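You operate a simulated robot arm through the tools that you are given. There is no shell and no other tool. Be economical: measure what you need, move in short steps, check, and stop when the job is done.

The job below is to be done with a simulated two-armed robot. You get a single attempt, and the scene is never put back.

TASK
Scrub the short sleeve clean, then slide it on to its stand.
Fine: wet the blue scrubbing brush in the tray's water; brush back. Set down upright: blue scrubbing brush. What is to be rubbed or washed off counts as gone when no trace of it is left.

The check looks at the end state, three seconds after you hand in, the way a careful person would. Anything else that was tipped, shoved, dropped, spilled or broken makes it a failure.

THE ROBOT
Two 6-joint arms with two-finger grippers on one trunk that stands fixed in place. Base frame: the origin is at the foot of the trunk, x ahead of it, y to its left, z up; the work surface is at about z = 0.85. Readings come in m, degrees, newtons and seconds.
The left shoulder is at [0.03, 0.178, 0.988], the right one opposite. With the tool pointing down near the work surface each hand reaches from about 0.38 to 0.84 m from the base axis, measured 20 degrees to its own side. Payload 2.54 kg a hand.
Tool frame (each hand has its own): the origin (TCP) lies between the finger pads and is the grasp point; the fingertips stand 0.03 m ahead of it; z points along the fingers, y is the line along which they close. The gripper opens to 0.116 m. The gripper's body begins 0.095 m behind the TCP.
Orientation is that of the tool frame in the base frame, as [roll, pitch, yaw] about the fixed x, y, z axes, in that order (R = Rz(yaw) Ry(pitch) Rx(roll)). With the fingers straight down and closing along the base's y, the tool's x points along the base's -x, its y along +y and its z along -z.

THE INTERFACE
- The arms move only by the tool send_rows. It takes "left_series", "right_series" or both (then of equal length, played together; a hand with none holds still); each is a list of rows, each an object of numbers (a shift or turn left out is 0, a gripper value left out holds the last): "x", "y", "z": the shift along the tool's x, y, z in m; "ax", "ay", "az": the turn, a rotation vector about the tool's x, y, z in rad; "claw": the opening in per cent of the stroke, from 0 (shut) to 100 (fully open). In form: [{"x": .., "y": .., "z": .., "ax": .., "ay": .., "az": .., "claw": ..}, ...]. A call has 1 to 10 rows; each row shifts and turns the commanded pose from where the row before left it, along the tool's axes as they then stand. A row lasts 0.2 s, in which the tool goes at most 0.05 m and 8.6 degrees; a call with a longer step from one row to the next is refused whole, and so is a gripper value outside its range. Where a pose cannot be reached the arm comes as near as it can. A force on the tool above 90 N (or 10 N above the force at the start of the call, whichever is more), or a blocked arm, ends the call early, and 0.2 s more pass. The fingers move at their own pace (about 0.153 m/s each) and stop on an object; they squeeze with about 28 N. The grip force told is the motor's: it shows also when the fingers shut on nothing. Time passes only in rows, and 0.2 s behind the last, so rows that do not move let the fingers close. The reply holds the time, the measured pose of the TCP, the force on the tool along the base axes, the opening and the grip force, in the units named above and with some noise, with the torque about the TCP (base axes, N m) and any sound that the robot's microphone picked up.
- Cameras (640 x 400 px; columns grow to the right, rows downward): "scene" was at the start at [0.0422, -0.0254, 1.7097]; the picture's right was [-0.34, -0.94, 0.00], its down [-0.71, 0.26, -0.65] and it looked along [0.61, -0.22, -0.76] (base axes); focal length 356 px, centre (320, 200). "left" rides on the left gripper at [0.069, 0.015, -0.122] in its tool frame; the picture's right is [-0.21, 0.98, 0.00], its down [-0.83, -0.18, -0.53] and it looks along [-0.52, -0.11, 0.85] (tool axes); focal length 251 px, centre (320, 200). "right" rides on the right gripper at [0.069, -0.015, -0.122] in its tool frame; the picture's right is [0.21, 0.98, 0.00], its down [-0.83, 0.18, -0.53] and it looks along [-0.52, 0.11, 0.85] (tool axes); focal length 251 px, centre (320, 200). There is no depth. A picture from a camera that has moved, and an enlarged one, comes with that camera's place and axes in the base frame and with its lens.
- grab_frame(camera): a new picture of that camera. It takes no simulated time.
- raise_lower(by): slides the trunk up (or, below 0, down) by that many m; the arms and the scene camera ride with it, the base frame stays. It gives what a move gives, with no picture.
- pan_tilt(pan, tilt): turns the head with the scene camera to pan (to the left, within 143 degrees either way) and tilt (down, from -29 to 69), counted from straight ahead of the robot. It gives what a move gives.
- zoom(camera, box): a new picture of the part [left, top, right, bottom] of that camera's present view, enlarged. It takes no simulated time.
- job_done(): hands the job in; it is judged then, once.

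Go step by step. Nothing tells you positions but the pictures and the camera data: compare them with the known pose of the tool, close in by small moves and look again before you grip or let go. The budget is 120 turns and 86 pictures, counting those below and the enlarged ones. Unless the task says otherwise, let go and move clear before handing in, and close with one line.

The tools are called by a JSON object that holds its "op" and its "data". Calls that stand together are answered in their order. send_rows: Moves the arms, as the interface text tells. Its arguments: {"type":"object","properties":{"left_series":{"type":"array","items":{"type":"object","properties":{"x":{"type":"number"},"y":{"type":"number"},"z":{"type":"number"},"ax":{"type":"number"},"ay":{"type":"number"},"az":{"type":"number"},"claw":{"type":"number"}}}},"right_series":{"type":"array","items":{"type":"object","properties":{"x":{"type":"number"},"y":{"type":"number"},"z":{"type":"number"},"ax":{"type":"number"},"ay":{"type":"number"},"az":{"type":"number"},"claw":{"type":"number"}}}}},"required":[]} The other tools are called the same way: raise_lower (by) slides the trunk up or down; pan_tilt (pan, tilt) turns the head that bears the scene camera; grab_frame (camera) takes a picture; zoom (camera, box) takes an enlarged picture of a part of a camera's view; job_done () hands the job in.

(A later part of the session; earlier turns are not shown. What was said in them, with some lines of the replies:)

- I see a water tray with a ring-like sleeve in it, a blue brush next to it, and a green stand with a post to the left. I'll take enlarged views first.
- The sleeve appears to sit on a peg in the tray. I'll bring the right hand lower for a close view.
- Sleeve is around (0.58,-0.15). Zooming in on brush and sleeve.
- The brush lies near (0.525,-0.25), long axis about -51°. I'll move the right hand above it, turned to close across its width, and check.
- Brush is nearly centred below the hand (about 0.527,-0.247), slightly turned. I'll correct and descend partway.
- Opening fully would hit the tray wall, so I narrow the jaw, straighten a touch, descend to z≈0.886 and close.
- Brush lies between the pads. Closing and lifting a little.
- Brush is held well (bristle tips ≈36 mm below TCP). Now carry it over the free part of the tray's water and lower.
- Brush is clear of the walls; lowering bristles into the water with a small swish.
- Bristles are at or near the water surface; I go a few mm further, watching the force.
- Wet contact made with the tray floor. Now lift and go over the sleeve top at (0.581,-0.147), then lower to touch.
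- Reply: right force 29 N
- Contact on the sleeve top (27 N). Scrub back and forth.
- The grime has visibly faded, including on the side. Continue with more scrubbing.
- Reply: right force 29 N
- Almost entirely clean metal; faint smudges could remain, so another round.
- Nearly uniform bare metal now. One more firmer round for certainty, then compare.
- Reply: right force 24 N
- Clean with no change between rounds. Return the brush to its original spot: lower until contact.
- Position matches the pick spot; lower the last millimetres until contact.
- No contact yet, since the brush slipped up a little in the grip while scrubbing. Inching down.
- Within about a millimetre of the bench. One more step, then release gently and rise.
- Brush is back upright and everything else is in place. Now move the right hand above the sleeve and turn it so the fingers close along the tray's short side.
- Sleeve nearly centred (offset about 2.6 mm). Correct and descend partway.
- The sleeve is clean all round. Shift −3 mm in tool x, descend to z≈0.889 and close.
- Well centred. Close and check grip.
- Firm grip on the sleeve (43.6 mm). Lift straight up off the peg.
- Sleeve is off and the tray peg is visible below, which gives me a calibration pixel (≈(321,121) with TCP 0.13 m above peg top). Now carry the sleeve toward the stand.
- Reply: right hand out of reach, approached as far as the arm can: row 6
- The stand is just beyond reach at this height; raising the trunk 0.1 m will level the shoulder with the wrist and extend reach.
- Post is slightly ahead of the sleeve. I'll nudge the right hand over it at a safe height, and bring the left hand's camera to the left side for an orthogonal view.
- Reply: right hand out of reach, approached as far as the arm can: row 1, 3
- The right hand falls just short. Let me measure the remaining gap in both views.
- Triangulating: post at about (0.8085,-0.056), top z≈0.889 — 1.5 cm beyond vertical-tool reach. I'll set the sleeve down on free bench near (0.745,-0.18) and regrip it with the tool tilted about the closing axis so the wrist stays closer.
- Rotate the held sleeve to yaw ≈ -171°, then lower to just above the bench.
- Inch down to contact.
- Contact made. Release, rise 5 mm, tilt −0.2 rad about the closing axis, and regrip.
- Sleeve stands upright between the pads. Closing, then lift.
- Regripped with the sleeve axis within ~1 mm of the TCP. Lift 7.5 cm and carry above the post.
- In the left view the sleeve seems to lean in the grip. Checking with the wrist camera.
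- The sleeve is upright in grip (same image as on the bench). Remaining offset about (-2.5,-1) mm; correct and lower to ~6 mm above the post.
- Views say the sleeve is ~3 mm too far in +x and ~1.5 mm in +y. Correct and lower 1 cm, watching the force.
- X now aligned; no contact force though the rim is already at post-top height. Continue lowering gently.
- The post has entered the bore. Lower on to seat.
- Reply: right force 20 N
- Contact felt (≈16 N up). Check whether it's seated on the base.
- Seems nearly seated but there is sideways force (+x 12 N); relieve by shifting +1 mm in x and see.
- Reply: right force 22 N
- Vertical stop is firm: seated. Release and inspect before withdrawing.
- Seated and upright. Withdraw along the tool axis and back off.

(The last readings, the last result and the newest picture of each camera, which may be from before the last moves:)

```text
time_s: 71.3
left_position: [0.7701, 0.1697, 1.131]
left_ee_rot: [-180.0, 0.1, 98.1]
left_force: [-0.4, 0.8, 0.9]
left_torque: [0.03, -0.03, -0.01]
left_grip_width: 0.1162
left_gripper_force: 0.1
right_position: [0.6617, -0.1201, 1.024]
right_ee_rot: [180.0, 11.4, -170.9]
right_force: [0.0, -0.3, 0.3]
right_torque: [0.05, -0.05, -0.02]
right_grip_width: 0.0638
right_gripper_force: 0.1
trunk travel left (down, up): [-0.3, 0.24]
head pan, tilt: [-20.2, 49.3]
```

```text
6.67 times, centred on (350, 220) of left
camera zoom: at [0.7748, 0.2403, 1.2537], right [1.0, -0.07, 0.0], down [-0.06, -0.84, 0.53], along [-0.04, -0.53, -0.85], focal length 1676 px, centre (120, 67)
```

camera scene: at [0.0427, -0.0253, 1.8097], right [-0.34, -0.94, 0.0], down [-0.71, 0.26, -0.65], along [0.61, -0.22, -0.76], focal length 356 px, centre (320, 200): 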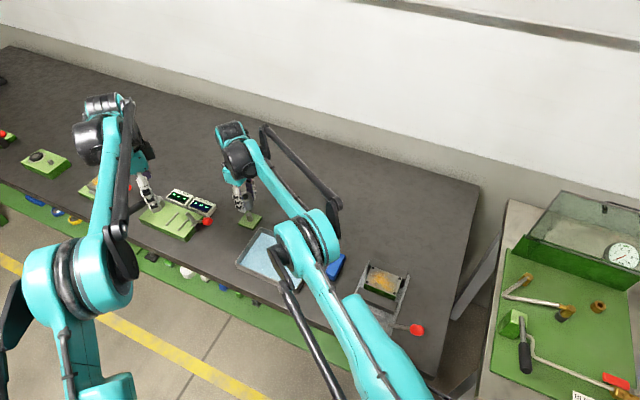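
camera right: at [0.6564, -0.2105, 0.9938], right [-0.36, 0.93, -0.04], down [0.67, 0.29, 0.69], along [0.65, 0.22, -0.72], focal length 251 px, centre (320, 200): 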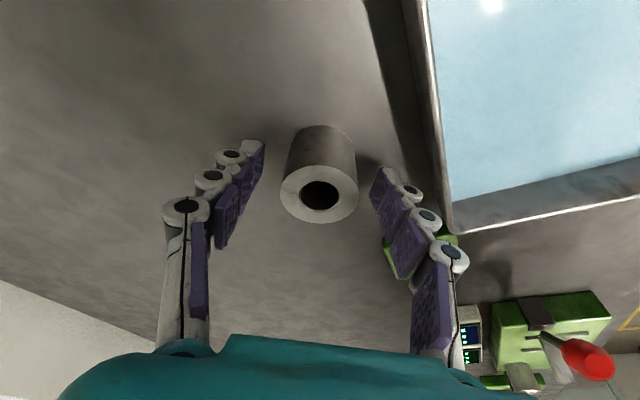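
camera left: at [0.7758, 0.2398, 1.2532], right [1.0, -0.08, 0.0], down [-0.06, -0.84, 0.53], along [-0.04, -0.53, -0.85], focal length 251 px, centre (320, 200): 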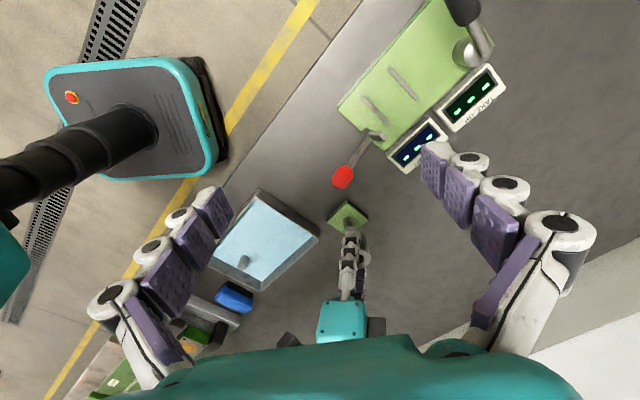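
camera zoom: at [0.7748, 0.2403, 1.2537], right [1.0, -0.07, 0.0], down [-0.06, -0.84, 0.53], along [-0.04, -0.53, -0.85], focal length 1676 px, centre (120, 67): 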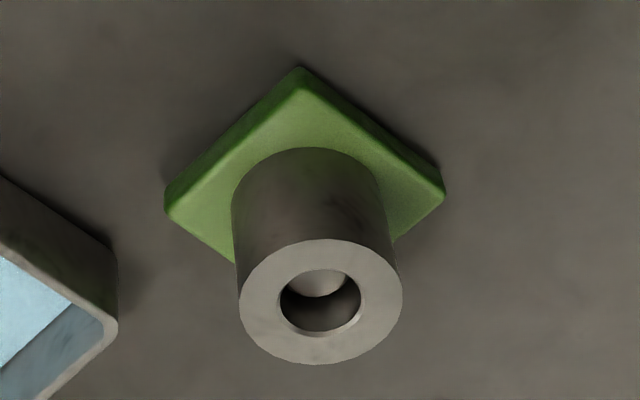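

Sleeve is seated on its stand, tray and brush look undisturbed. One close inspection for residue.

{"op": "zoom", "data": {"camera": "left", "box": [333, 203, 363, 228]}}

{"op": "grab_frame", "data": {"camera": "right"}}

```text
16.00 times, centred on (348, 216) of left
camera zoom: at [0.7748, 0.2403, 1.2537], right [1.0, -0.07, 0.0], down [-0.06, -0.84, 0.53], along [-0.04, -0.53, -0.85], focal length 4023 px, centre (-128, -48)
```

zoom: 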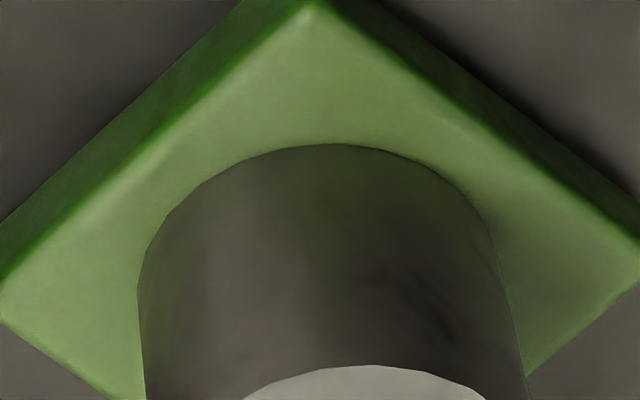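

```text
18 pictures are left
camera right: at [0.5747, -0.1518, 1.1289], right [-0.36, 0.93, -0.04], down [0.67, 0.29, 0.69], along [0.65, 0.22, -0.72], focal length 251 px, centre (320, 200)
```

right: 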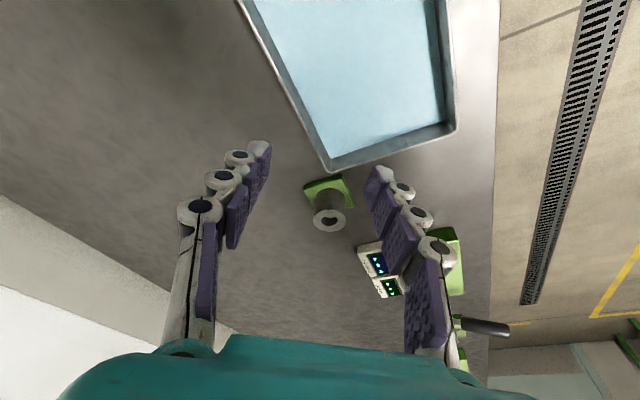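

The sleeve is clean, showing bare metal with only reflections, and fully seated on its stand. The brush stands upright in its place and both hands are clear, so I'm handing in.

{"op": "job_done", "data": {}}

```text
The job is handed in.
```

I scrubbed the sleeve clean with the wetted brush and seated it on its stand. The brush is back upright in its original spot, and I've handed the job in.
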